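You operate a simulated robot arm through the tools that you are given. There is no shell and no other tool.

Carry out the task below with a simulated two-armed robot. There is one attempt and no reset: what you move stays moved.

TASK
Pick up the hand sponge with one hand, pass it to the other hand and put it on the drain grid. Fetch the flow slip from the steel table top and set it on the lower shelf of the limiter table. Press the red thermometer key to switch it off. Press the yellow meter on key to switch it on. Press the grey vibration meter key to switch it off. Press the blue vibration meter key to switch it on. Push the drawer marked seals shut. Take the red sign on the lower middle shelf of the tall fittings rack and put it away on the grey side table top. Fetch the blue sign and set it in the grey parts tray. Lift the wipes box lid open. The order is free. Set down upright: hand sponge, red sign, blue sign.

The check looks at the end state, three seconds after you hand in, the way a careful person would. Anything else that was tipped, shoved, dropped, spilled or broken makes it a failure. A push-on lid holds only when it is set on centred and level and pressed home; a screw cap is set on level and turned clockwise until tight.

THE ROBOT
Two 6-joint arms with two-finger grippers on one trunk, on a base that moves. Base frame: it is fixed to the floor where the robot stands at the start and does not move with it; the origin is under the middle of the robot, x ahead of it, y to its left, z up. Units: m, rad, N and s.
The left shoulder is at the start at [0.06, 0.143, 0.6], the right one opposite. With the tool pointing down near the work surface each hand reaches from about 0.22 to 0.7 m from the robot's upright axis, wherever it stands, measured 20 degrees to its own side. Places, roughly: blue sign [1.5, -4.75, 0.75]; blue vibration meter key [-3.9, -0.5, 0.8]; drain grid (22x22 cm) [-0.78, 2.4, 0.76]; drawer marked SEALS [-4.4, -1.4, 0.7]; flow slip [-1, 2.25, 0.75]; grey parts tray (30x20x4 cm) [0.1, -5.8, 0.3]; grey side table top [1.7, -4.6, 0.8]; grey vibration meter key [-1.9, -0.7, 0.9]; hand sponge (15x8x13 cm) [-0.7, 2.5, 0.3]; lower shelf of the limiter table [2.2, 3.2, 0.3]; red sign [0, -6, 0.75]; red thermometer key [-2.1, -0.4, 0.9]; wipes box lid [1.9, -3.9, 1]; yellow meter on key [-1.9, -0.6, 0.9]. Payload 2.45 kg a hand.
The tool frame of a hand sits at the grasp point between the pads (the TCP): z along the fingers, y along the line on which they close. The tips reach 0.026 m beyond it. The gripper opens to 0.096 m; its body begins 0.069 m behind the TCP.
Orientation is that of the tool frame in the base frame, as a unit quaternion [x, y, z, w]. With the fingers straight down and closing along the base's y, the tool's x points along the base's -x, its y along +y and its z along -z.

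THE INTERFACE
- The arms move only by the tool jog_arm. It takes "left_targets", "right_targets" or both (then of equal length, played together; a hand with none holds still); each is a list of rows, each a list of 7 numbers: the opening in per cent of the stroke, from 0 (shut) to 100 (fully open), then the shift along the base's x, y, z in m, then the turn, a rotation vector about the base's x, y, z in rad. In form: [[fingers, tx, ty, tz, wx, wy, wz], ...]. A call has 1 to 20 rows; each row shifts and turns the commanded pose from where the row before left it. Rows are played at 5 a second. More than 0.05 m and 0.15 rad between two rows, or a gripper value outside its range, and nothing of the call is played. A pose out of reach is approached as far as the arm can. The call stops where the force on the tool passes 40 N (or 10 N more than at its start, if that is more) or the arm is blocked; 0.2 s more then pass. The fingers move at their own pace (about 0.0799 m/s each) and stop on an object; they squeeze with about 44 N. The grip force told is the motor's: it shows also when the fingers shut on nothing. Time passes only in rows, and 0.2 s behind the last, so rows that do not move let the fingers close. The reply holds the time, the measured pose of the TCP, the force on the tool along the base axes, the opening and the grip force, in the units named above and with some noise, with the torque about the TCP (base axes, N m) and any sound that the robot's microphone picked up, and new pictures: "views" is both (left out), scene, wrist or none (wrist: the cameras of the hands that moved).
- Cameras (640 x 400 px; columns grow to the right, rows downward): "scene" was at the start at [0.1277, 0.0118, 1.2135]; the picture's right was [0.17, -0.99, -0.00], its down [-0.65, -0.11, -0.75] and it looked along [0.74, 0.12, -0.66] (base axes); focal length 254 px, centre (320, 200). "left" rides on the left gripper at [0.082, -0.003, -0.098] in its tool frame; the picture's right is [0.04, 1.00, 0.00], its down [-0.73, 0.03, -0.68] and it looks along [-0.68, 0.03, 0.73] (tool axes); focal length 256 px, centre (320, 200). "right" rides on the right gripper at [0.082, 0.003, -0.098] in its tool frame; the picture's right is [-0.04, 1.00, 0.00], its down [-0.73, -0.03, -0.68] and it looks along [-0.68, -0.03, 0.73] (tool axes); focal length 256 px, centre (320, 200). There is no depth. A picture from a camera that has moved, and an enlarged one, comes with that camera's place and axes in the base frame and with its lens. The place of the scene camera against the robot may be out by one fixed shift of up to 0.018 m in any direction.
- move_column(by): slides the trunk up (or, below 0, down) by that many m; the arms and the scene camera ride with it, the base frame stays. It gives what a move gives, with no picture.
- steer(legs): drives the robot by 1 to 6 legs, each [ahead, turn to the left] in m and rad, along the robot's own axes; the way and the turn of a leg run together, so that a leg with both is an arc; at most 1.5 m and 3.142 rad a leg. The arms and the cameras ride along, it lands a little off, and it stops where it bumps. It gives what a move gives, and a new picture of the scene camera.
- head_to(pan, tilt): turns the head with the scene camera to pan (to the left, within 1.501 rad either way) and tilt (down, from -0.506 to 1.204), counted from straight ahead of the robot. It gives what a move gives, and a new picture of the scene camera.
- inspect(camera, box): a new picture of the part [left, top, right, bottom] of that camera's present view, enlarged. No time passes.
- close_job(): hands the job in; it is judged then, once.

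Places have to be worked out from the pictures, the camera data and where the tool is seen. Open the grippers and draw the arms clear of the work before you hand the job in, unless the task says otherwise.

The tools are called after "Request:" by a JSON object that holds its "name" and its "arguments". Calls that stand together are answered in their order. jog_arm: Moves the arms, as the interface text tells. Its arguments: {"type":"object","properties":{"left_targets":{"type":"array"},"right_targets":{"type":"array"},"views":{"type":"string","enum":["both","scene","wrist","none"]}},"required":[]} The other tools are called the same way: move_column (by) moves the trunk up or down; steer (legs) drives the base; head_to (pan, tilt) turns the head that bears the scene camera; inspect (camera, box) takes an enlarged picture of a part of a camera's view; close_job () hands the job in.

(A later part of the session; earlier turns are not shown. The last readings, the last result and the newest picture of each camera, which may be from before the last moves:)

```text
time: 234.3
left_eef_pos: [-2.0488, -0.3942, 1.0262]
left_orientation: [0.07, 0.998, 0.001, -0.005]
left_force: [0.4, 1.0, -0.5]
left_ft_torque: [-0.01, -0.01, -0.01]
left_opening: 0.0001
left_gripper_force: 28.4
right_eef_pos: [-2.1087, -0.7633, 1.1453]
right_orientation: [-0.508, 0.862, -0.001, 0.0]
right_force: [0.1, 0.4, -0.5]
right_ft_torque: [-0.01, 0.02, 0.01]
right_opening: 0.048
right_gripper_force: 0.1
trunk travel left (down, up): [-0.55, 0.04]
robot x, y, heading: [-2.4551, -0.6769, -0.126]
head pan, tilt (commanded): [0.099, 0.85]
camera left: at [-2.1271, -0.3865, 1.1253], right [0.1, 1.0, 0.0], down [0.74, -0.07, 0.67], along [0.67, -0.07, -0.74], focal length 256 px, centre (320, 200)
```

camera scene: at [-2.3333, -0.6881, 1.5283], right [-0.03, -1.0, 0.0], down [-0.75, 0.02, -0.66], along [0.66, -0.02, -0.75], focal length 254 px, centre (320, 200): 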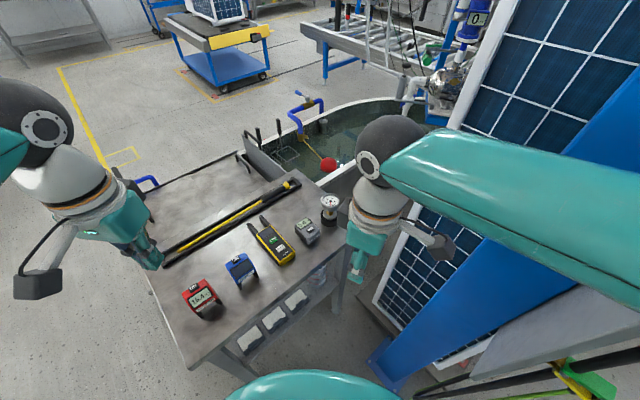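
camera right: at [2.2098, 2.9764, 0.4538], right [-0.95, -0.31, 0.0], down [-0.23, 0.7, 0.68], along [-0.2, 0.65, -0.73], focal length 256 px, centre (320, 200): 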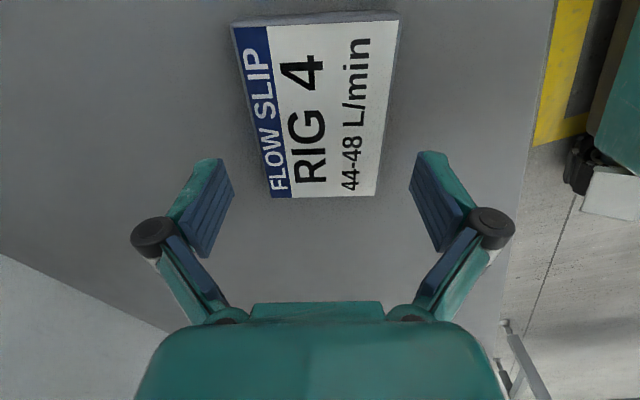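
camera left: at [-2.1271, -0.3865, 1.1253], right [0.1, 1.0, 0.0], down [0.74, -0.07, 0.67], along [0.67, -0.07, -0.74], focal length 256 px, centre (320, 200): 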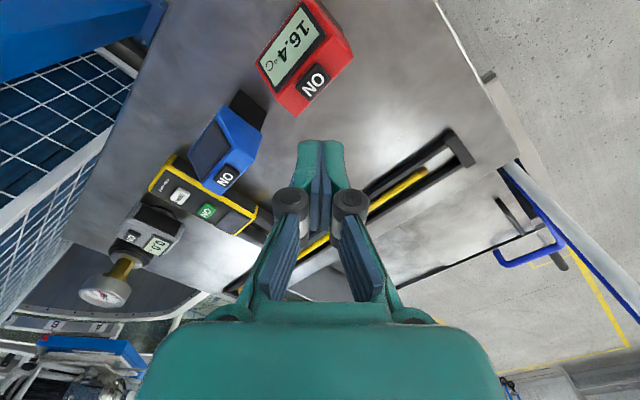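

Key is at ≈(-2.07,-0.397), z≈0.95. Shift over it and lower slightly, then check.

Request:
{"name": "jog_arm", "arguments": {"left_targets": [[0, -0.021, -0.003, 0, 0, 0, 0], [0, 0, 0, -0.02, 0, 0, 0]], "views": "wrist"}}

Request:
{"name": "inspect", "arguments": {"camera": "scene", "box": [120, 230, 280, 330]}}

```text
time: 234.9
left_eef_pos: [-2.0687, -0.3977, 1.0066]
left_orientation: [0.068, 0.998, 0.001, -0.006]
left_force: [0.3, -0.3, -0.3]
left_ft_torque: [-0.01, 0.0, 0.0]
left_opening: 0.0
left_gripper_force: 28.6
right_eef_pos: [-2.1083, -0.7635, 1.1436]
right_orientation: [-0.508, 0.862, -0.002, -0.001]
right_force: [-0.4, 0.4, -0.1]
right_ft_torque: [-0.02, 0.05, -0.01]
right_opening: 0.0482
right_gripper_force: 0.0
trunk travel left (down, up): [-0.55, 0.04]
robot x, y, heading: [-2.4539, -0.674, -0.122]
head pan, tilt (commanded): [0.099, 0.85]
camera left: at [-2.1491, -0.3899, 1.1067], right [0.1, 1.0, 0.0], down [0.74, -0.07, 0.67], along [0.67, -0.06, -0.74], focal length 256 px, centre (320, 200)
```

left: 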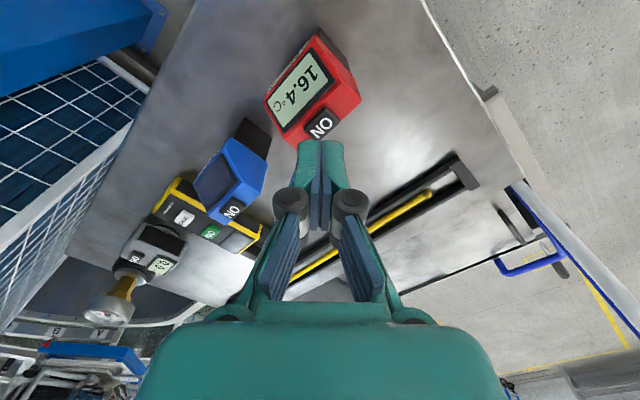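

```text
4.00 times, centred on (200, 280) of scene
camera zoom: at [-2.3318, -0.6879, 1.5282], right [-0.03, -1.0, 0.0], down [-0.75, 0.02, -0.66], along [0.66, -0.02, -0.75], focal length 1017 px, centre (800, -120)
```

zoom: 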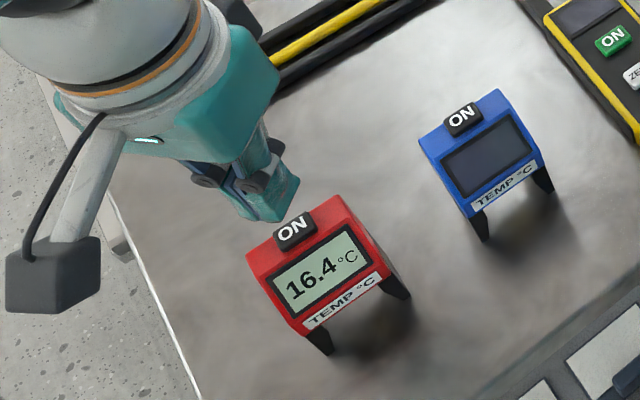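

The closed tip is within ~6 mm of the key. Small forward correction, then descend gently until contact.

Request:
{"name": "jog_arm", "arguments": {"left_targets": [[0, 0.006, 0.001, 0, 0, 0, 0], [0, 0, 0, -0.02, 0, 0, 0], [0, 0, 0, -0.008, 0, 0, 0]], "views": "wrist"}}

Request:
{"name": "inspect", "arguments": {"camera": "scene", "box": [140, 240, 260, 315]}}

```text
time: 235.7
left_eef_pos: [-2.0654, -0.3976, 0.9808]
left_orientation: [0.07, 0.998, 0.001, -0.004]
left_force: [-0.6, 0.7, -0.3]
left_ft_torque: [0.01, -0.01, 0.0]
left_opening: 0.0
left_gripper_force: 29.1
right_eef_pos: [-2.1104, -0.7642, 1.1439]
right_orientation: [-0.507, 0.862, -0.002, 0.0]
right_force: [0.9, 1.3, 0.2]
right_ft_torque: [0.01, -0.04, 0.01]
right_opening: 0.0478
right_gripper_force: 0.0
trunk travel left (down, up): [-0.55, 0.04]
robot x, y, heading: [-2.4572, -0.6744, -0.123]
head pan, tilt (commanded): [0.099, 0.85]
camera left: at [-2.1446, -0.3894, 1.0803], right [0.1, 1.0, 0.0], down [0.74, -0.07, 0.67], along [0.67, -0.07, -0.74], focal length 256 px, centre (320, 200)
```

left: 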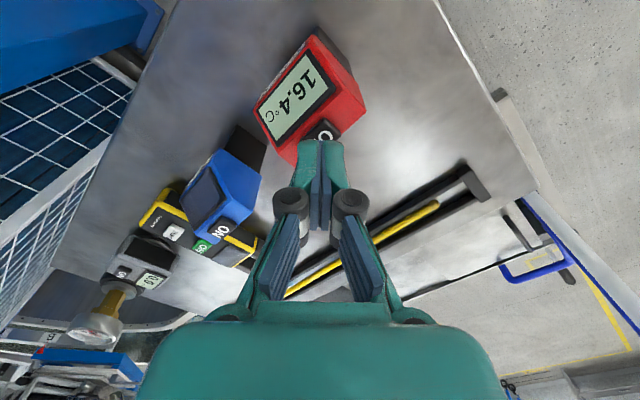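

```text
5.33 times, centred on (200, 278) of scene
camera zoom: at [-2.3331, -0.688, 1.5283], right [-0.03, -1.0, 0.0], down [-0.75, 0.02, -0.66], along [0.66, -0.02, -0.75], focal length 1356 px, centre (960, -213)
```

zoom: 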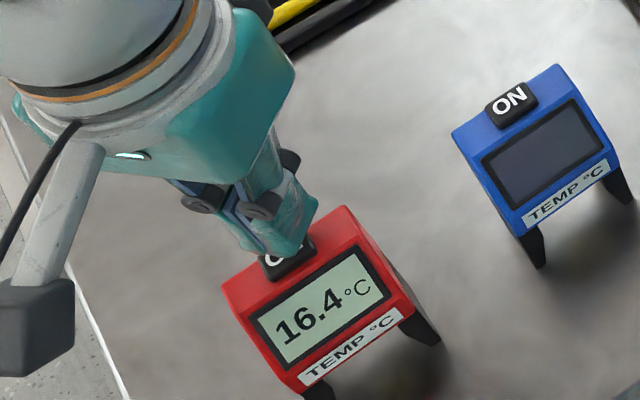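

Well aligned over the key. Descend in small steps.

Request:
{"name": "jog_arm", "arguments": {"left_targets": [[0, 0, 0, -0.008, 0, 0, 0]], "views": "none"}}

Request:
{"name": "jog_arm", "arguments": {"left_targets": [[0, 0, 0, -0.004, 0, 0, 0]], "views": "none"}}

Request:
{"name": "jog_arm", "arguments": {"left_targets": [[0, 0, 0, -0.004, 0, 0, 0]], "views": "none"}}

Request:
{"name": "inspect", "arguments": {"camera": "scene", "box": [140, 240, 260, 315]}}

```text
time: 236.1
left_eef_pos: [-2.0637, -0.3984, 0.9717]
left_orientation: [0.07, 0.998, 0.001, -0.005]
left_force: [0.8, 0.2, 0.3]
left_ft_torque: [-0.02, -0.04, 0.0]
left_opening: 0.0
left_gripper_force: 28.4
right_eef_pos: [-2.11, -0.7635, 1.1447]
right_orientation: [-0.507, 0.862, -0.002, 0.0]
right_force: [0.6, 0.1, 0.4]
right_ft_torque: [-0.02, 0.0, -0.03]
right_opening: 0.048
right_gripper_force: 0.1
trunk travel left (down, up): [-0.55, 0.04]
robot x, y, heading: [-2.4563, -0.6754, -0.126]
head pan, tilt (commanded): [0.099, 0.85]
```

```text
time: 236.5
left_eef_pos: [-2.0648, -0.3975, 0.9702]
left_orientation: [0.07, 0.998, 0.001, -0.004]
left_force: [1.6, 1.2, 2.4]
left_ft_torque: [-0.02, 0.0, -0.05]
left_opening: 0.0059
left_gripper_force: 28.1
right_eef_pos: [-2.1093, -0.7639, 1.1436]
right_orientation: [-0.508, 0.862, -0.002, 0.001]
right_force: [-0.4, 0.5, 0.2]
right_ft_torque: [-0.01, -0.02, 0.01]
right_opening: 0.0481
right_gripper_force: 0.0
trunk travel left (down, up): [-0.55, 0.04]
robot x, y, heading: [-2.4514, -0.675, -0.127]
head pan, tilt (commanded): [0.099, 0.85]
heard: click
```

```text
time: 236.9
left_eef_pos: [-2.0652, -0.3977, 0.966]
left_orientation: [0.07, 0.998, 0.002, -0.003]
left_force: [0.9, 0.7, 20.2]
left_ft_torque: [0.01, -0.06, -0.12]
left_opening: 0.0061
left_gripper_force: 28.8
right_eef_pos: [-2.1108, -0.7637, 1.1453]
right_orientation: [-0.508, 0.861, -0.001, 0.001]
right_force: [-0.4, -1.5, 0.0]
right_ft_torque: [0.01, -0.01, 0.01]
right_opening: 0.0478
right_gripper_force: 0.2
trunk travel left (down, up): [-0.55, 0.04]
robot x, y, heading: [-2.4559, -0.6754, -0.128]
head pan, tilt (commanded): [0.099, 0.85]
```

```text
5.33 times, centred on (200, 278) of scene
camera zoom: at [-2.3347, -0.6887, 1.5289], right [-0.03, -1.0, 0.0], down [-0.75, 0.02, -0.66], along [0.66, -0.02, -0.75], focal length 1356 px, centre (960, -213)
```

zoom: 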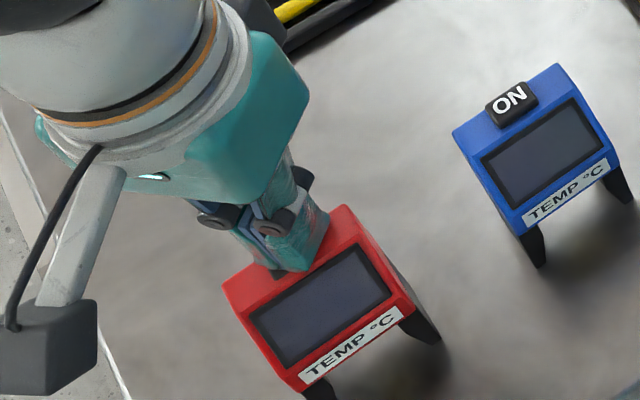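

Click heard and the display went dark. Lift off and confirm.

Request:
{"name": "jog_arm", "arguments": {"left_targets": [[0, 0, 0, 0.02, 0, 0, 0], [0, 0, 0, 0.04, 0, 0, 0], [0, 0, 0, 0.045, 0, 0, 0], [0, 0, 0, 0.045, 0, 0, 0]], "views": "none"}}

Request:
{"name": "inspect", "arguments": {"camera": "scene", "box": [140, 180, 360, 318]}}

```text
time: 237.9
left_eef_pos: [-2.0661, -0.3975, 1.1169]
left_orientation: [0.07, 0.998, 0.001, -0.004]
left_force: [-0.1, -0.1, 1.2]
left_ft_torque: [0.0, 0.0, -0.02]
left_opening: 0.0002
left_gripper_force: 28.3
right_eef_pos: [-2.1101, -0.7631, 1.1461]
right_orientation: [-0.508, 0.861, -0.002, 0.0]
right_force: [-0.2, -0.4, 0.5]
right_ft_torque: [0.02, -0.04, -0.05]
right_opening: 0.0482
right_gripper_force: 0.0
trunk travel left (down, up): [-0.55, 0.04]
robot x, y, heading: [-2.4583, -0.6763, -0.128]
head pan, tilt (commanded): [0.099, 0.85]
```

```text
2.90 times, centred on (250, 249) of scene
camera zoom: at [-2.3339, -0.6883, 1.5284], right [-0.03, -1.0, 0.0], down [-0.75, 0.02, -0.66], along [0.66, -0.02, -0.75], focal length 737 px, centre (523, 58)
```

zoom: 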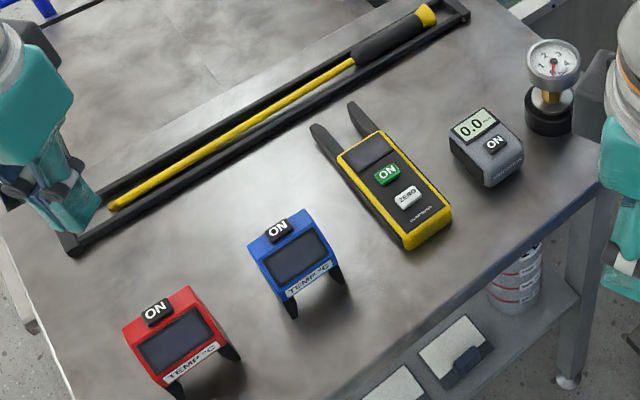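

Red thermometer is off. Next the yellow meter's green ON key: move the left hand above it, rotating the tool to align with the meter.

Request:
{"name": "jog_arm", "arguments": {"left_targets": [[0, 0.0277, -0.0271, -0.008, 0, 0, 0.135], [0, 0.0277, -0.0271, -0.008, 0, 0, 0.135], [0, 0.0277, -0.0271, -0.008, 0, 0, 0.135], [0, 0.0277, -0.0271, -0.008, 0, 0, 0.135], [0, 0.0277, -0.0271, -0.008, 0, 0, 0.135], [0, 0.0277, -0.0271, -0.008, 0, 0, 0.135]], "views": "wrist"}}

```text
time: 239.3
left_eef_pos: [-1.8978, -0.5608, 1.0675]
left_orientation: [-0.33, 0.944, 0.001, -0.005]
left_force: [0.5, -0.3, 0.5]
left_ft_torque: [-0.02, 0.01, 0.02]
left_opening: 0.0
left_gripper_force: 28.2
right_eef_pos: [-2.1086, -0.7646, 1.144]
right_orientation: [-0.508, 0.862, -0.001, 0.0]
right_force: [0.2, -0.1, 0.0]
right_ft_torque: [0.0, 0.02, -0.01]
right_opening: 0.0479
right_gripper_force: 0.0
trunk travel left (down, up): [-0.55, 0.04]
robot x, y, heading: [-2.454, -0.6764, -0.126]
head pan, tilt (commanded): [0.099, 0.85]
camera left: at [-1.9583, -0.6134, 1.166], right [-0.65, 0.76, 0.0], down [0.56, 0.48, 0.67], along [0.51, 0.44, -0.74], focal length 256 px, centre (320, 200)
```

left: 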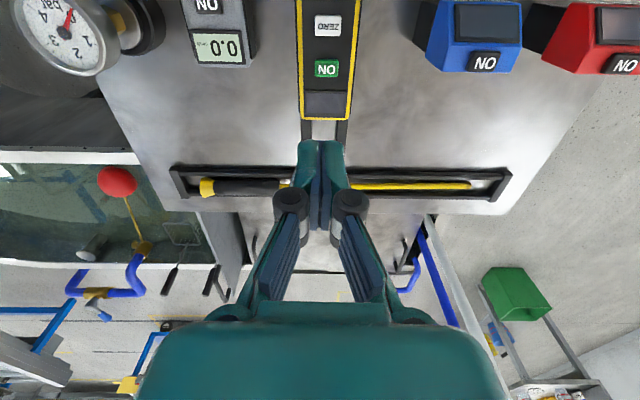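

The meter is neatly aligned; ON key at ≈(-1.906,-0.558, 0.886). Shift and descend to just above it.

Request:
{"name": "jog_arm", "arguments": {"left_targets": [[0, -0.0082, 0.0033, 0, 0, 0, 0], [0, 0, 0, -0.045, 0, 0, 0], [0, 0, 0, -0.045, 0, 0, 0], [0, 0, 0, -0.025, 0, 0, 0]], "views": "wrist"}}

Request:
{"name": "inspect", "arguments": {"camera": "scene", "box": [220, 190, 340, 265]}}

```text
time: 240.3
left_eef_pos: [-1.9083, -0.5561, 0.9502]
left_orientation: [-0.329, 0.944, 0.0, -0.005]
left_force: [-0.1, 1.1, 0.0]
left_ft_torque: [-0.02, -0.02, -0.04]
left_opening: 0.0001
left_gripper_force: 28.7
right_eef_pos: [-2.1094, -0.7645, 1.1442]
right_orientation: [-0.508, 0.861, -0.003, 0.001]
right_force: [0.2, 0.4, 0.0]
right_ft_torque: [-0.03, 0.0, 0.0]
right_opening: 0.0481
right_gripper_force: 0.1
trunk travel left (down, up): [-0.55, 0.04]
robot x, y, heading: [-2.4566, -0.6735, -0.122]
head pan, tilt (commanded): [0.099, 0.85]
camera left: at [-1.9686, -0.6098, 1.0492], right [-0.65, 0.76, 0.0], down [0.56, 0.48, 0.67], along [0.51, 0.44, -0.74], focal length 256 px, centre (320, 200)
```

left: 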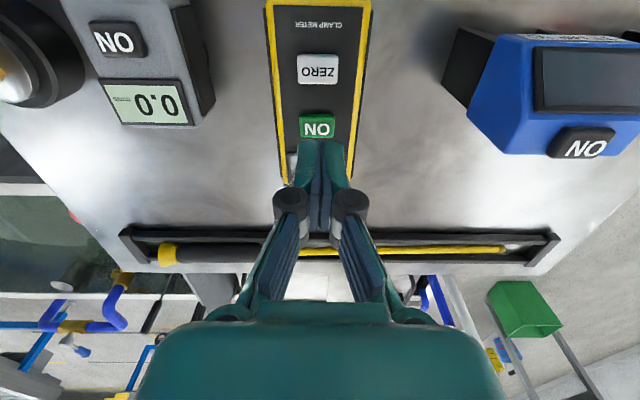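

```text
5.33 times, centred on (280, 228) of scene
camera zoom: at [-2.3324, -0.688, 1.5283], right [-0.03, -1.0, 0.0], down [-0.75, 0.02, -0.66], along [0.66, -0.02, -0.75], focal length 1356 px, centre (533, 53)
```

zoom: 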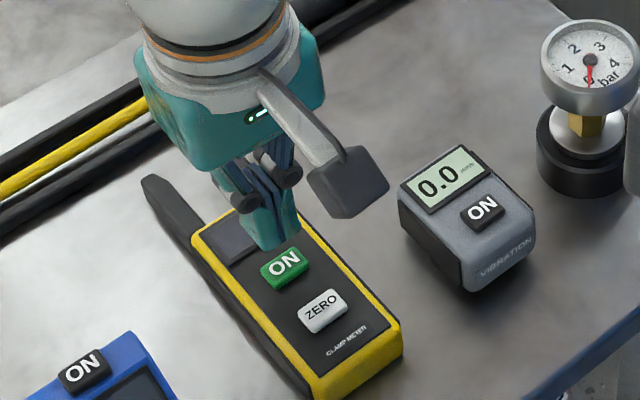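

Aligned within 2 mm. Descend to contact in small steps.

Request:
{"name": "jog_arm", "arguments": {"left_targets": [[0, 0.001, 0, -0.02, 0, 0, 0], [0, 0, 0, -0.01, 0, 0, 0]], "views": "none"}}

Request:
{"name": "jog_arm", "arguments": {"left_targets": [[0, 0, 0, -0.004, 0, 0, 0]], "views": "none"}}

Request:
{"name": "jog_arm", "arguments": {"left_targets": [[0, 0, 0, -0.003, 0, 0, 0]], "views": "none"}}

```text
time: 240.9
left_eef_pos: [-1.9071, -0.5572, 0.9208]
left_orientation: [-0.329, 0.944, 0.0, -0.004]
left_force: [1.0, 0.3, 0.7]
left_ft_torque: [-0.01, 0.02, 0.0]
left_opening: 0.0
left_gripper_force: 28.5
right_eef_pos: [-2.1106, -0.765, 1.1448]
right_orientation: [-0.508, 0.862, -0.002, 0.001]
right_force: [-0.9, 0.8, -0.5]
right_ft_torque: [-0.02, 0.02, -0.02]
right_opening: 0.0479
right_gripper_force: 0.1
trunk travel left (down, up): [-0.55, 0.04]
robot x, y, heading: [-2.4562, -0.678, -0.126]
head pan, tilt (commanded): [0.099, 0.85]
```

```text
time: 241.3
left_eef_pos: [-1.9069, -0.5551, 0.9161]
left_orientation: [-0.329, 0.944, -0.001, -0.004]
left_force: [0.0, -0.5, -0.2]
left_ft_torque: [-0.01, 0.0, -0.03]
left_opening: 0.0001
left_gripper_force: 28.4
right_eef_pos: [-2.1102, -0.7639, 1.1447]
right_orientation: [-0.507, 0.862, -0.002, -0.001]
right_force: [0.2, 0.3, -0.2]
right_ft_torque: [0.05, -0.02, 0.01]
right_opening: 0.0481
right_gripper_force: 0.1
trunk travel left (down, up): [-0.55, 0.04]
robot x, y, heading: [-2.4597, -0.6735, -0.123]
head pan, tilt (commanded): [0.099, 0.85]
```

```text
time: 241.7
left_eef_pos: [-1.9057, -0.5572, 0.9145]
left_orientation: [-0.329, 0.944, 0.0, -0.004]
left_force: [0.2, -0.3, -0.1]
left_ft_torque: [0.01, -0.02, -0.02]
left_opening: 0.0
left_gripper_force: 28.5
right_eef_pos: [-2.1095, -0.7634, 1.1447]
right_orientation: [-0.508, 0.862, -0.003, -0.001]
right_force: [-0.2, 1.0, 0.0]
right_ft_torque: [0.02, -0.04, -0.02]
right_opening: 0.0478
right_gripper_force: 0.0
trunk travel left (down, up): [-0.55, 0.04]
robot x, y, heading: [-2.4533, -0.6756, -0.13]
head pan, tilt (commanded): [0.099, 0.85]
```

Not in contact yet; continuing down 3 mm at a time.

Request:
{"name": "jog_arm", "arguments": {"left_targets": [[0, 0, 0, -0.003, 0, 0, 0]], "views": "none"}}

Request:
{"name": "jog_arm", "arguments": {"left_targets": [[0, 0, 0, -0.003, 0, 0, 0]], "views": "none"}}

Request:
{"name": "inspect", "arguments": {"camera": "scene", "box": [220, 190, 340, 265]}}

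```text
time: 242.1
left_eef_pos: [-1.9068, -0.557, 0.9113]
left_orientation: [-0.328, 0.945, 0.0, -0.004]
left_force: [0.2, 0.1, -0.3]
left_ft_torque: [-0.02, -0.01, 0.0]
left_opening: 0.0061
left_gripper_force: 28.8
right_eef_pos: [-2.1089, -0.7641, 1.1447]
right_orientation: [-0.507, 0.862, -0.002, 0.001]
right_force: [0.3, 0.8, -0.4]
right_ft_torque: [-0.04, 0.01, -0.03]
right_opening: 0.0479
right_gripper_force: 0.1
trunk travel left (down, up): [-0.55, 0.04]
robot x, y, heading: [-2.4536, -0.6754, -0.13]
head pan, tilt (commanded): [0.099, 0.85]
```

```text
time: 242.5
left_eef_pos: [-1.9066, -0.5572, 0.9085]
left_orientation: [-0.329, 0.944, -0.001, -0.005]
left_force: [0.1, 0.2, 2.9]
left_ft_torque: [0.04, -0.02, -0.01]
left_opening: 0.0062
left_gripper_force: 28.5
right_eef_pos: [-2.1096, -0.7645, 1.1455]
right_orientation: [-0.507, 0.862, -0.002, 0.0]
right_force: [0.3, 0.4, -0.5]
right_ft_torque: [0.0, 0.01, 0.01]
right_opening: 0.048
right_gripper_force: 0.2
trunk travel left (down, up): [-0.55, 0.04]
robot x, y, heading: [-2.4542, -0.6759, -0.128]
head pan, tilt (commanded): [0.099, 0.85]
heard: click
```

```text
5.33 times, centred on (280, 228) of scene
camera zoom: at [-2.333, -0.6882, 1.5284], right [-0.03, -1.0, 0.0], down [-0.75, 0.02, -0.66], along [0.66, -0.02, -0.75], focal length 1356 px, centre (533, 53)
```

zoom: 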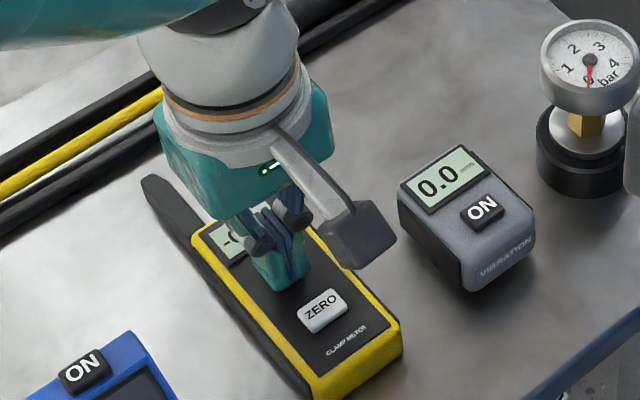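

The clamp meter's display lit up. Lift off and move above the grey vibration meter's key (≈(-1.897,-0.658, 0.925)).

Request:
{"name": "jog_arm", "arguments": {"left_targets": [[0, 0, 0, 0.02, 0, 0, 0], [0, 0, 0, 0.045, 0, 0, 0], [0, 0, 0, 0.045, 0, 0, 0], [0, 0.005, -0.045, 0.01, 0, 0, 0], [0, 0.005, -0.045, 0.01, 0, 0, 0]], "views": "wrist"}}

Request:
{"name": "inspect", "arguments": {"camera": "scene", "box": [220, 190, 340, 265]}}

```text
time: 243.7
left_eef_pos: [-1.8962, -0.6489, 1.0386]
left_orientation: [-0.328, 0.945, 0.001, -0.005]
left_force: [-0.1, -0.2, 1.2]
left_ft_torque: [-0.01, -0.04, 0.01]
left_opening: 0.0004
left_gripper_force: 28.8
right_eef_pos: [-2.1101, -0.7646, 1.1444]
right_orientation: [-0.507, 0.862, -0.002, 0.0]
right_force: [-0.5, 0.6, -0.1]
right_ft_torque: [0.02, -0.02, -0.01]
right_opening: 0.0479
right_gripper_force: 0.1
trunk travel left (down, up): [-0.55, 0.04]
robot x, y, heading: [-2.455, -0.6747, -0.129]
head pan, tilt (commanded): [0.099, 0.85]
camera left: at [-1.9578, -0.702, 1.1379], right [-0.65, 0.76, 0.0], down [0.56, 0.48, 0.67], along [0.51, 0.44, -0.74], focal length 256 px, centre (320, 200)
```

left: 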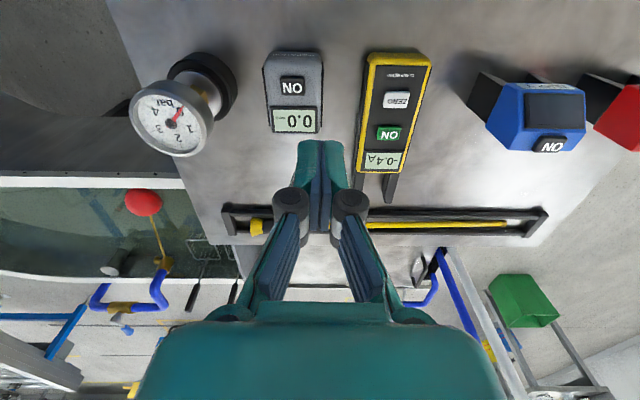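

```text
5.33 times, centred on (280, 228) of scene
camera zoom: at [-2.3331, -0.6889, 1.5283], right [-0.03, -1.0, 0.0], down [-0.75, 0.02, -0.66], along [0.66, -0.02, -0.75], focal length 1356 px, centre (533, 53)
```

zoom: 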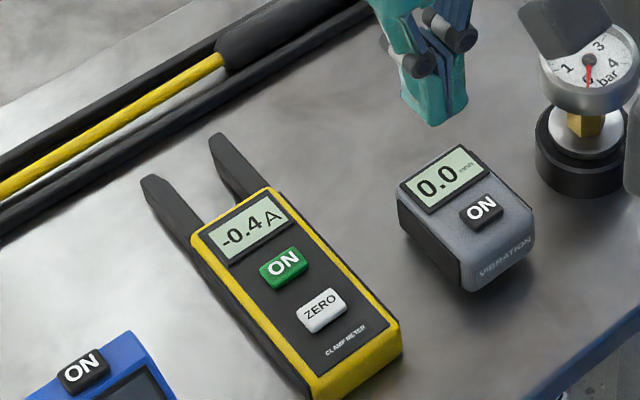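

The clamp meter reads −0.4 A (on). Grey key at ≈(-1.881,-0.667, 0.90). Shift and descend to just above it.

Request:
{"name": "jog_arm", "arguments": {"left_targets": [[0, 0.015, -0.018, 0, 0, 0, 0], [0, 0, 0, -0.045, 0, 0, 0], [0, 0, 0, -0.03, 0, 0, 0]], "views": "wrist"}}

Request:
{"name": "inspect", "arguments": {"camera": "scene", "box": [220, 190, 340, 265]}}

```text
time: 244.5
left_eef_pos: [-1.8805, -0.6637, 0.9644]
left_orientation: [-0.329, 0.944, 0.001, -0.005]
left_force: [-0.1, 0.7, 0.1]
left_ft_torque: [0.02, 0.0, 0.01]
left_opening: 0.0003
left_gripper_force: 28.4
right_eef_pos: [-2.1094, -0.764, 1.144]
right_orientation: [-0.507, 0.862, -0.001, 0.0]
right_force: [0.9, -0.2, 0.9]
right_ft_torque: [-0.01, -0.01, -0.02]
right_opening: 0.048
right_gripper_force: 0.0
trunk travel left (down, up): [-0.55, 0.04]
robot x, y, heading: [-2.4547, -0.6764, -0.127]
head pan, tilt (commanded): [0.099, 0.85]
camera left: at [-1.9411, -0.7168, 1.0626], right [-0.65, 0.76, 0.0], down [0.56, 0.48, 0.67], along [0.51, 0.44, -0.74], focal length 256 px, centre (320, 200)
```

left: 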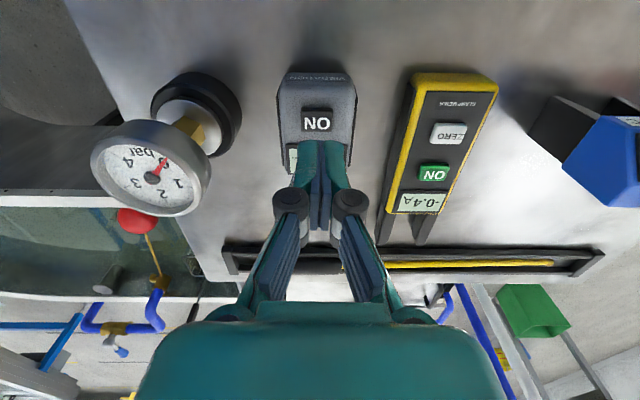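

```text
5.33 times, centred on (280, 228) of scene
camera zoom: at [-2.3322, -0.6887, 1.5283], right [-0.03, -1.0, 0.0], down [-0.75, 0.02, -0.66], along [0.66, -0.02, -0.75], focal length 1356 px, centre (533, 53)
```

zoom: 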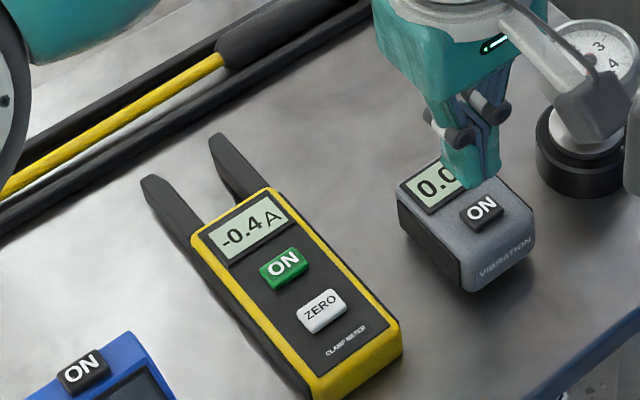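

Aligned within 3 mm. Descending to press.

Request:
{"name": "jog_arm", "arguments": {"left_targets": [[0, -0.001, -0.003, -0.02, 0, 0, 0], [0, 0, 0, -0.008, 0, 0, 0]], "views": "none"}}

Request:
{"name": "jog_arm", "arguments": {"left_targets": [[0, 0, 0, -0.004, 0, 0, 0]], "views": "none"}}

Request:
{"name": "jog_arm", "arguments": {"left_targets": [[0, 0, 0, -0.004, 0, 0, 0]], "views": "none"}}

```text
time: 245.1
left_eef_pos: [-1.8824, -0.6661, 0.9361]
left_orientation: [-0.328, 0.945, -0.001, -0.005]
left_force: [0.0, -0.3, 0.8]
left_ft_torque: [0.03, -0.05, 0.0]
left_opening: 0.0003
left_gripper_force: 28.2
right_eef_pos: [-2.1104, -0.7637, 1.1442]
right_orientation: [-0.508, 0.861, -0.002, 0.0]
right_force: [0.0, 0.9, 0.0]
right_ft_torque: [-0.02, -0.01, -0.02]
right_opening: 0.0481
right_gripper_force: 0.0
trunk travel left (down, up): [-0.55, 0.04]
robot x, y, heading: [-2.4523, -0.6777, -0.127]
head pan, tilt (commanded): [0.099, 0.85]
```

```text
time: 245.5
left_eef_pos: [-1.8824, -0.6676, 0.9318]
left_orientation: [-0.329, 0.944, -0.001, -0.005]
left_force: [-0.9, 0.3, -0.3]
left_ft_torque: [0.02, -0.01, 0.04]
left_opening: 0.0
left_gripper_force: 28.3
right_eef_pos: [-2.1082, -0.7636, 1.1441]
right_orientation: [-0.507, 0.862, -0.002, 0.0]
right_force: [0.9, 0.1, -0.5]
right_ft_torque: [0.01, 0.02, 0.02]
right_opening: 0.0479
right_gripper_force: 0.0
trunk travel left (down, up): [-0.55, 0.04]
robot x, y, heading: [-2.4568, -0.675, -0.129]
head pan, tilt (commanded): [0.099, 0.85]
```

```text
time: 245.9
left_eef_pos: [-1.8831, -0.6672, 0.928]
left_orientation: [-0.329, 0.944, -0.001, -0.005]
left_force: [0.9, 0.1, -1.1]
left_ft_torque: [-0.01, -0.04, 0.03]
left_opening: 0.0
left_gripper_force: 28.8
right_eef_pos: [-2.1096, -0.7643, 1.1452]
right_orientation: [-0.507, 0.862, -0.002, -0.001]
right_force: [0.4, 0.1, 0.0]
right_ft_torque: [-0.04, 0.0, 0.02]
right_opening: 0.0481
right_gripper_force: 0.1
trunk travel left (down, up): [-0.55, 0.04]
robot x, y, heading: [-2.4555, -0.6756, -0.132]
head pan, tilt (commanded): [0.099, 0.85]
```

Request:
{"name": "jog_arm", "arguments": {"left_targets": [[0, 0, 0, -0.003, 0, 0, 0]], "views": "none"}}

Request:
{"name": "jog_arm", "arguments": {"left_targets": [[0, 0, 0, -0.003, 0, 0, 0]], "views": "none"}}

```text
time: 246.3
left_eef_pos: [-1.8823, -0.6677, 0.925]
left_orientation: [-0.329, 0.944, -0.001, -0.004]
left_force: [-1.0, -0.5, 1.4]
left_ft_torque: [-0.01, 0.0, -0.04]
left_opening: 0.0061
left_gripper_force: 28.6
right_eef_pos: [-2.1101, -0.765, 1.1452]
right_orientation: [-0.507, 0.862, -0.002, 0.0]
right_force: [0.4, 0.2, -0.1]
right_ft_torque: [0.01, 0.02, -0.05]
right_opening: 0.0482
right_gripper_force: 0.0
trunk travel left (down, up): [-0.55, 0.04]
robot x, y, heading: [-2.4572, -0.677, -0.128]
head pan, tilt (commanded): [0.099, 0.85]
```

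```text
time: 246.7
left_eef_pos: [-1.8819, -0.6683, 0.9219]
left_orientation: [-0.329, 0.944, -0.001, -0.004]
left_force: [-1.9, 1.9, 4.1]
left_ft_torque: [0.01, -0.01, 0.02]
left_opening: 0.0061
left_gripper_force: 28.4
right_eef_pos: [-2.1096, -0.7641, 1.1437]
right_orientation: [-0.507, 0.862, -0.002, -0.001]
right_force: [-0.7, -0.3, -0.3]
right_ft_torque: [-0.01, -0.03, -0.01]
right_opening: 0.048
right_gripper_force: 0.1
trunk travel left (down, up): [-0.55, 0.04]
robot x, y, heading: [-2.4557, -0.6761, -0.127]
head pan, tilt (commanded): [0.099, 0.85]
heard: click
```

Click heard on the grey meter. Lifting off and verifying all three displays.

Request:
{"name": "jog_arm", "arguments": {"left_targets": [[0, 0, 0, 0.02, 0, 0, 0], [0, 0, 0, 0.045, 0, 0, 0], [0, 0, 0, 0.045, 0, 0, 0], [0, -0.03, 0.03, 0.02, 0, 0, 0], [0, -0.03, 0.03, 0.02, 0, 0, 0]], "views": "none"}}

Request:
{"name": "inspect", "arguments": {"camera": "scene", "box": [170, 190, 350, 303]}}

```text
time: 247.9
left_eef_pos: [-1.9422, -0.6076, 1.0706]
left_orientation: [-0.329, 0.944, 0.0, -0.004]
left_force: [-0.7, 0.5, -0.4]
left_ft_torque: [0.0, -0.03, -0.03]
left_opening: 0.0
left_gripper_force: 28.6
right_eef_pos: [-2.1104, -0.763, 1.1456]
right_orientation: [-0.508, 0.862, -0.002, 0.0]
right_force: [0.5, 0.3, 0.4]
right_ft_torque: [-0.01, -0.02, -0.01]
right_opening: 0.048
right_gripper_force: 0.1
trunk travel left (down, up): [-0.55, 0.04]
robot x, y, heading: [-2.4525, -0.6772, -0.131]
head pan, tilt (commanded): [0.099, 0.85]
```

```text
3.54 times, centred on (260, 246) of scene
camera zoom: at [-2.3343, -0.6877, 1.5284], right [-0.03, -1.0, 0.0], down [-0.75, 0.02, -0.66], along [0.66, -0.02, -0.75], focal length 900 px, centre (532, 35)
```

zoom: 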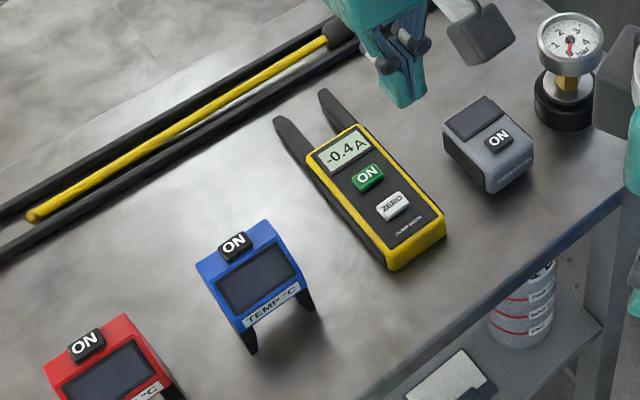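

All three meters are in the requested state. Now retract and back out into the aisle, heading for the blue vibration meter on the long bench.

Request:
{"name": "jog_arm", "arguments": {"left_targets": [[0, -0.045, 0.015, 0.01, 0, 0, 0], [0, -0.045, 0.015, 0.01, 0, 0, 0], [0, -0.045, 0.015, 0, 0, 0, 0], [0, -0.045, 0.015, 0, 0, 0, 0]], "views": "none"}}

Request:
{"name": "steer", "arguments": {"legs": [[-0.5, 0], [0, 0.6]]}}

Request:
{"name": "steer", "arguments": {"legs": [[0, 0.6]]}}

Request:
{"name": "steer", "arguments": {"legs": [[0, 0.6]]}}

Request:
{"name": "steer", "arguments": {"legs": [[0, 0.6]]}}

```text
time: 248.9
left_eef_pos: [-2.1238, -0.5488, 1.0901]
left_orientation: [-0.329, 0.944, -0.001, -0.005]
left_force: [0.0, 0.4, -0.4]
left_ft_torque: [0.01, 0.01, 0.02]
left_opening: 0.0
left_gripper_force: 28.5
right_eef_pos: [-2.1118, -0.7642, 1.1463]
right_orientation: [-0.508, 0.861, -0.001, 0.0]
right_force: [-0.4, 0.8, 0.8]
right_ft_torque: [-0.01, -0.01, 0.01]
right_opening: 0.0479
right_gripper_force: 0.0
trunk travel left (down, up): [-0.55, 0.04]
robot x, y, heading: [-2.4561, -0.6773, -0.129]
head pan, tilt (commanded): [0.099, 0.85]
```

```text
time: 253.8
left_eef_pos: [-2.75, -0.3191, 1.0901]
left_orientation: [-0.596, 0.803, -0.002, -0.004]
left_force: [-0.2, 1.5, 0.5]
left_ft_torque: [0.01, -0.01, -0.04]
left_opening: 0.0002
left_gripper_force: 28.5
right_eef_pos: [-2.617, -0.4883, 1.1454]
right_orientation: [0.742, -0.67, 0.002, -0.001]
right_force: [0.6, 0.2, -0.5]
right_ft_torque: [0.02, -0.02, 0.02]
right_opening: 0.0481
right_gripper_force: 0.1
trunk travel left (down, up): [-0.55, 0.04]
robot x, y, heading: [-2.9452, -0.6309, 0.485]
head pan, tilt (commanded): [0.099, 0.85]
camera scene: at [-2.8396, -0.5611, 1.5283], right [0.55, -0.84, 0.0], down [-0.63, -0.41, -0.66], along [0.55, 0.36, -0.75], focal length 254 px, centre (320, 200)
```

scene: 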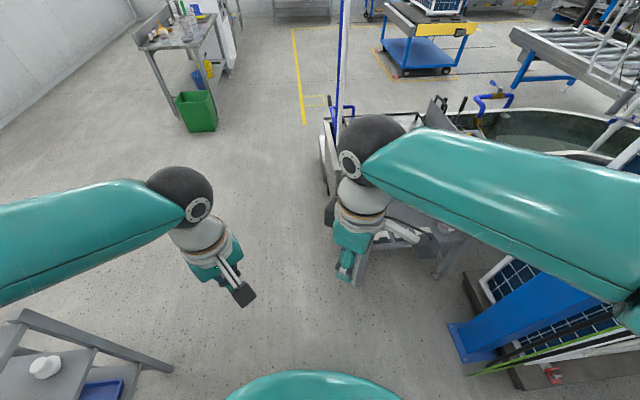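

```text
time: 256.0
left_eef_pos: [-2.9586, -0.2682, 1.0914]
left_orientation: [0.804, -0.594, 0.003, 0.004]
left_force: [0.3, -0.1, 0.3]
left_ft_torque: [0.02, 0.03, 0.03]
left_opening: 0.0
left_gripper_force: 28.1
right_eef_pos: [-2.7551, -0.3344, 1.1458]
right_orientation: [0.906, -0.423, 0.001, -0.001]
right_force: [-0.2, 0.8, 0.6]
right_ft_torque: [0.01, -0.02, 0.01]
right_opening: 0.0481
right_gripper_force: 0.2
trunk travel left (down, up): [-0.55, 0.04]
robot x, y, heading: [-2.9289, -0.6399, 1.075]
head pan, tilt (commanded): [0.099, 0.85]
camera scene: at [-2.8856, -0.5188, 1.5284], right [0.92, -0.39, 0.0], down [-0.29, -0.69, -0.66], along [0.26, 0.61, -0.75], focal length 254 px, centre (320, 200)
```

scene: 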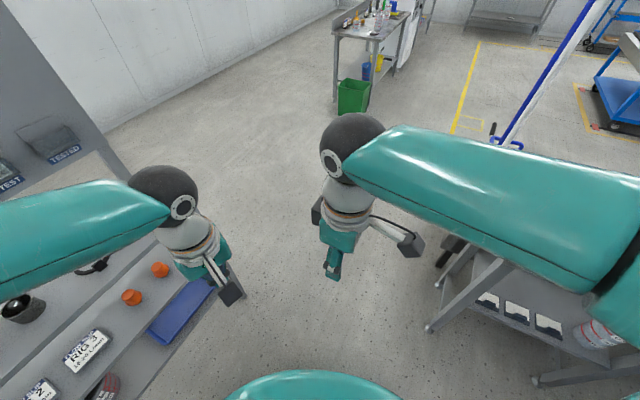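

```text
time: 258.2
left_eef_pos: [-3.166, -0.3484, 1.0907]
left_orientation: [0.945, -0.328, 0.005, 0.004]
left_force: [0.0, -0.6, -0.4]
left_ft_torque: [-0.01, -0.01, -0.01]
left_opening: 0.0005
left_gripper_force: 28.7
right_eef_pos: [-2.9599, -0.2874, 1.1455]
right_orientation: [0.991, -0.137, 0.001, -0.003]
right_force: [-0.5, 0.1, 0.0]
right_ft_torque: [0.0, -0.01, -0.01]
right_opening: 0.0481
right_gripper_force: 0.0
trunk travel left (down, up): [-0.55, 0.04]
robot x, y, heading: [-2.9103, -0.6368, 1.671]
head pan, tilt (commanded): [0.099, 0.85]
camera scene: at [-2.9499, -0.5032, 1.5283], right [0.98, 0.2, 0.0], down [0.15, -0.74, -0.66], along [-0.13, 0.65, -0.75], focal length 254 px, centre (320, 200)
```

scene: 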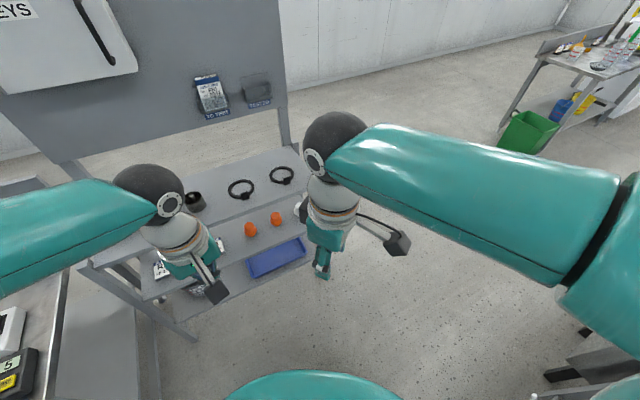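

```text
time: 260.4
left_eef_pos: [-3.2853, -0.5412, 1.092]
left_orientation: [0.999, -0.036, 0.004, 0.0]
left_force: [-0.5, 0.3, -0.3]
left_ft_torque: [-0.02, 0.01, 0.03]
left_opening: 0.0
left_gripper_force: 28.6
right_eef_pos: [-3.1477, -0.3759, 1.1459]
right_orientation: [0.987, 0.16, 0.0, -0.002]
right_force: [-0.2, 0.3, 0.2]
right_ft_torque: [0.02, -0.01, 0.01]
right_opening: 0.0481
right_gripper_force: 0.0
trunk travel left (down, up): [-0.55, 0.04]
robot x, y, heading: [-2.8989, -0.6277, 2.267]
head pan, tilt (commanded): [0.099, 0.85]
camera scene: at [-3.0089, -0.5278, 1.5283], right [0.7, 0.72, 0.0], down [0.54, -0.52, -0.66], along [-0.47, 0.46, -0.75], focal length 254 px, centre (320, 200)
```

scene: 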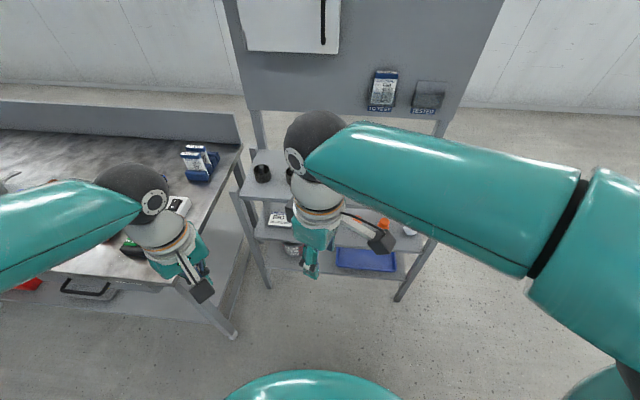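

Facing the bench side now. I'll look left along the bench to find the blue vibration meter and the open drawer.

Request:
{"name": "head_to", "arguments": {"pan": 0.9, "tilt": 0.55}}

```text
time: 261.6
left_eef_pos: [-3.2846, -0.542, 1.0912]
left_orientation: [0.999, -0.036, 0.005, 0.001]
left_force: [-0.2, 0.0, -0.3]
left_ft_torque: [0.0, -0.01, -0.02]
left_opening: 0.0
left_gripper_force: 28.4
right_eef_pos: [-3.1488, -0.3739, 1.1462]
right_orientation: [0.987, 0.16, 0.0, -0.001]
right_force: [-0.6, -0.5, 0.2]
right_ft_torque: [0.0, -0.02, 0.01]
right_opening: 0.0483
right_gripper_force: 0.1
trunk travel left (down, up): [-0.55, 0.04]
robot x, y, heading: [-2.8993, -0.6264, 2.269]
head pan, tilt (commanded): [0.901, 0.55]
camera scene: at [-3.0423, -0.5846, 1.5537], right [-0.03, 1.0, 0.0], down [0.52, 0.01, -0.85], along [-0.85, -0.02, -0.52], focal length 254 px, centre (320, 200)
```

scene: 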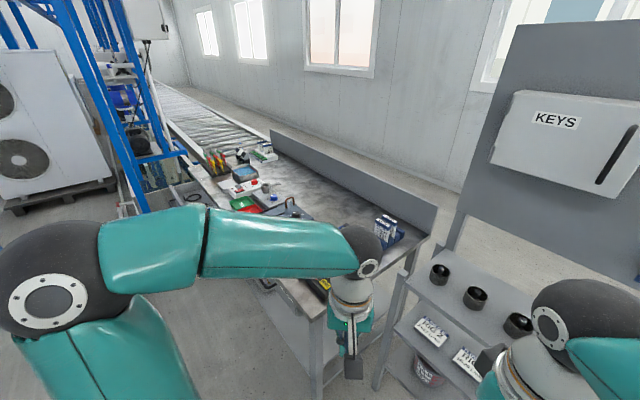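

The blue meter sits ~0.35 m in from the bench's front edge, ~0.7 m further along. Turning to drive along the aisle.

Request:
{"name": "steer", "arguments": {"legs": [[0, 0.55]]}}

Request:
{"name": "steer", "arguments": {"legs": [[0, 0.55]]}}

Request:
{"name": "steer", "arguments": {"legs": [[0, 0.45]]}}

Request:
{"name": "head_to", "arguments": {"pan": -0.3, "tilt": 0.6}}

```text
time: 263.7
left_eef_pos: [-3.2699, -0.7572, 1.091]
left_orientation: [0.972, 0.237, 0.004, 0.0]
left_force: [-0.3, -0.5, -0.7]
left_ft_torque: [0.0, -0.05, -0.02]
left_opening: 0.0002
left_gripper_force: 28.6
right_eef_pos: [-3.2397, -0.5447, 1.146]
right_orientation: [0.906, 0.422, 0.001, -0.002]
right_force: [0.4, 0.2, 1.1]
right_ft_torque: [-0.01, 0.01, 0.0]
right_opening: 0.048
right_gripper_force: 0.1
trunk travel left (down, up): [-0.55, 0.04]
robot x, y, heading: [-2.8884, -0.612, 2.823]
head pan, tilt (commanded): [0.901, 0.55]
camera scene: at [-3.0389, -0.6445, 1.5538], right [-0.55, 0.84, 0.0], down [0.44, 0.29, -0.85], along [-0.71, -0.47, -0.52], focal length 254 px, centre (320, 200)
```

scene: 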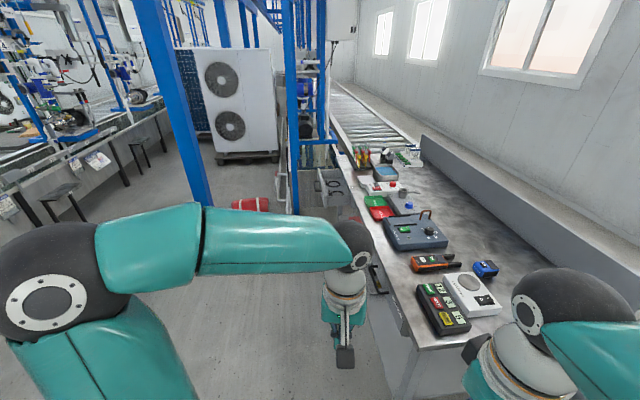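

```text
time: 265.8
left_eef_pos: [-3.1406, -0.9342, 1.0922]
left_orientation: [0.871, 0.491, 0.004, -0.002]
left_force: [0.3, 0.8, 0.2]
left_ft_torque: [0.0, -0.03, -0.02]
left_opening: 0.0
left_gripper_force: 29.0
right_eef_pos: [-3.2274, -0.7366, 1.1475]
right_orientation: [0.758, 0.652, 0.0, -0.002]
right_force: [0.0, 0.2, 0.1]
right_ft_torque: [-0.02, -0.03, 0.0]
right_opening: 0.0481
right_gripper_force: 0.0
trunk travel left (down, up): [-0.55, 0.04]
robot x, y, heading: [-2.8972, -0.5963, -2.91]
head pan, tilt (commanded): [0.901, 0.55]
camera scene: at [-3.0101, -0.6935, 1.5538], right [-0.9, 0.43, 0.0], down [0.22, 0.47, -0.85], along [-0.36, -0.77, -0.52], focal length 254 px, centre (320, 200)
```

scene: 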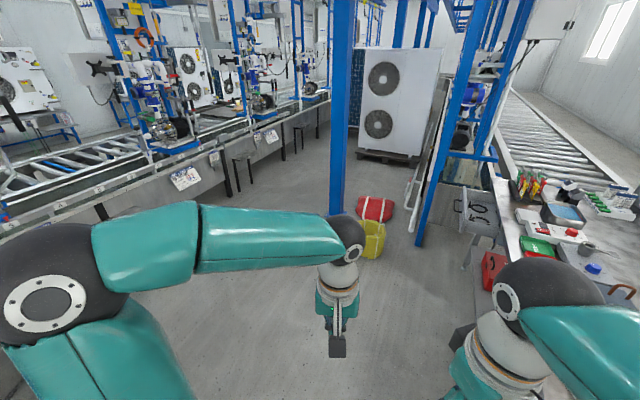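

```text
time: 267.6
left_eef_pos: [-2.9674, -1.0069, 1.0929]
left_orientation: [0.739, 0.674, 0.004, -0.002]
left_force: [0.1, -0.2, -0.4]
left_ft_torque: [0.02, -0.02, 0.01]
left_opening: 0.0003
left_gripper_force: 28.2
right_eef_pos: [-3.132, -0.8686, 1.1469]
right_orientation: [0.593, 0.805, 0.0, -0.001]
right_force: [0.1, -0.5, -0.9]
right_ft_torque: [0.03, -0.02, -0.02]
right_opening: 0.0478
right_gripper_force: 0.1
trunk travel left (down, up): [-0.55, 0.04]
robot x, y, heading: [-2.9062, -0.5852, -2.462]
head pan, tilt (commanded): [0.901, 0.55]
camera scene: at [-2.9676, -0.7169, 1.5537], right [-1.0, -0.01, 0.0], down [-0.01, 0.52, -0.85], along [0.01, -0.85, -0.52], focal length 254 px, centre (320, 200)
```

scene: 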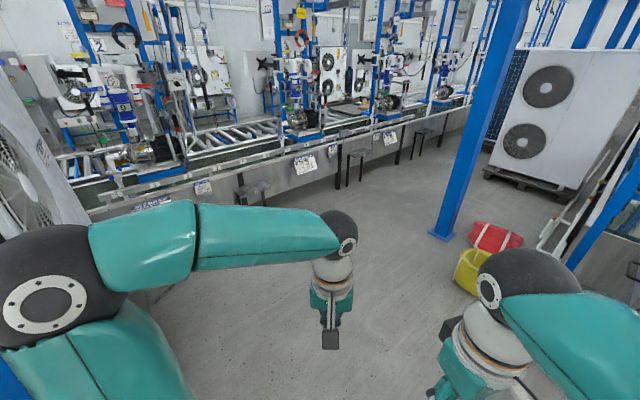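

```text
time: 269.1
left_eef_pos: [-2.9684, -1.0064, 1.0931]
left_orientation: [0.738, 0.674, 0.004, -0.002]
left_force: [0.3, 1.3, -0.5]
left_ft_torque: [0.02, 0.0, 0.01]
left_opening: 0.0
left_gripper_force: 28.9
right_eef_pos: [-3.1327, -0.8668, 1.1476]
right_orientation: [0.593, 0.805, -0.001, -0.002]
right_force: [-0.4, -0.1, -0.1]
right_ft_torque: [-0.03, 0.04, -0.02]
right_opening: 0.048
right_gripper_force: 0.0
trunk travel left (down, up): [-0.55, 0.04]
robot x, y, heading: [-2.9091, -0.5861, -2.458]
head pan, tilt (commanded): [-0.3, 0.6]
camera scene: at [-3.0506, -0.6599, 1.5492], right [-0.37, 0.93, 0.0], down [0.52, 0.21, -0.82], along [-0.77, -0.31, -0.57], focal length 254 px, centre (320, 200)
```

scene: 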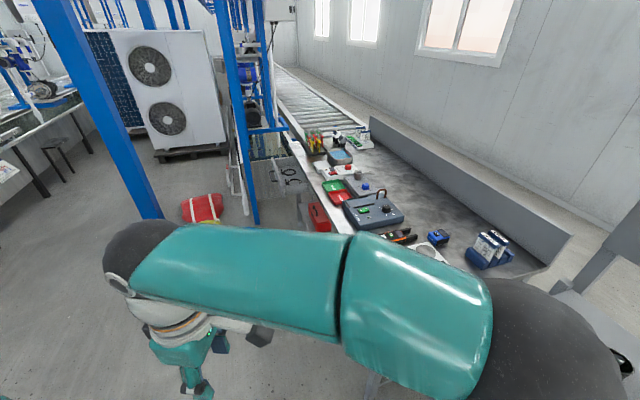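

Zooming on the region around (-4.4,-1.4) to find the SEALS drawer, and on the devices.

Request:
{"name": "inspect", "arguments": {"camera": "scene", "box": [200, 110, 360, 250]}}

Request:
{"name": "inspect", "arguments": {"camera": "scene", "box": [320, 170, 520, 295]}}

```text
2.86 times, centred on (280, 180) of scene
camera zoom: at [-3.0506, -0.6599, 1.5492], right [-0.37, 0.93, 0.0], down [0.52, 0.21, -0.82], along [-0.77, -0.31, -0.57], focal length 726 px, centre (434, 257)
```

zoom: 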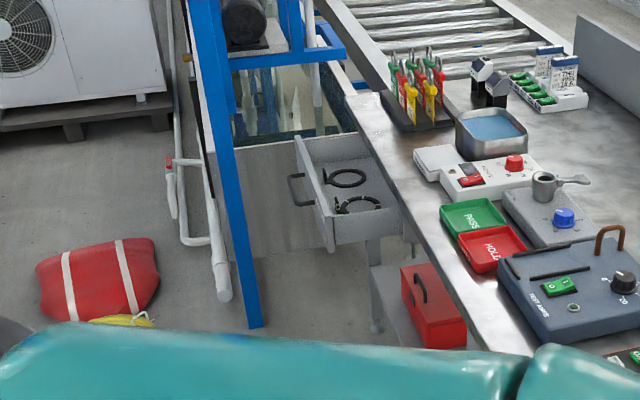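

```text
3.20 times, centred on (420, 232) of scene
camera zoom: at [-3.0506, -0.6599, 1.5492], right [-0.37, 0.93, 0.0], down [0.52, 0.21, -0.82], along [-0.77, -0.31, -0.57], focal length 813 px, centre (0, 96)
```

zoom: 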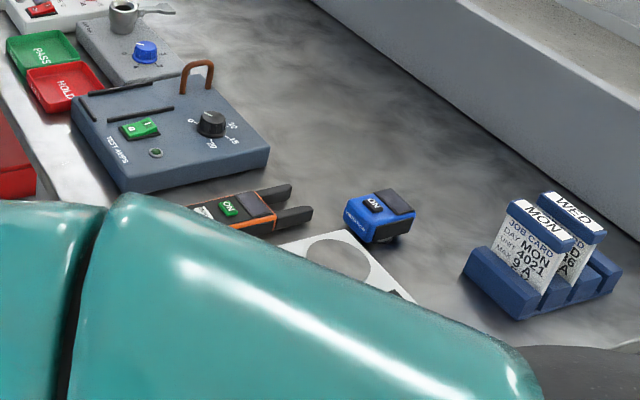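

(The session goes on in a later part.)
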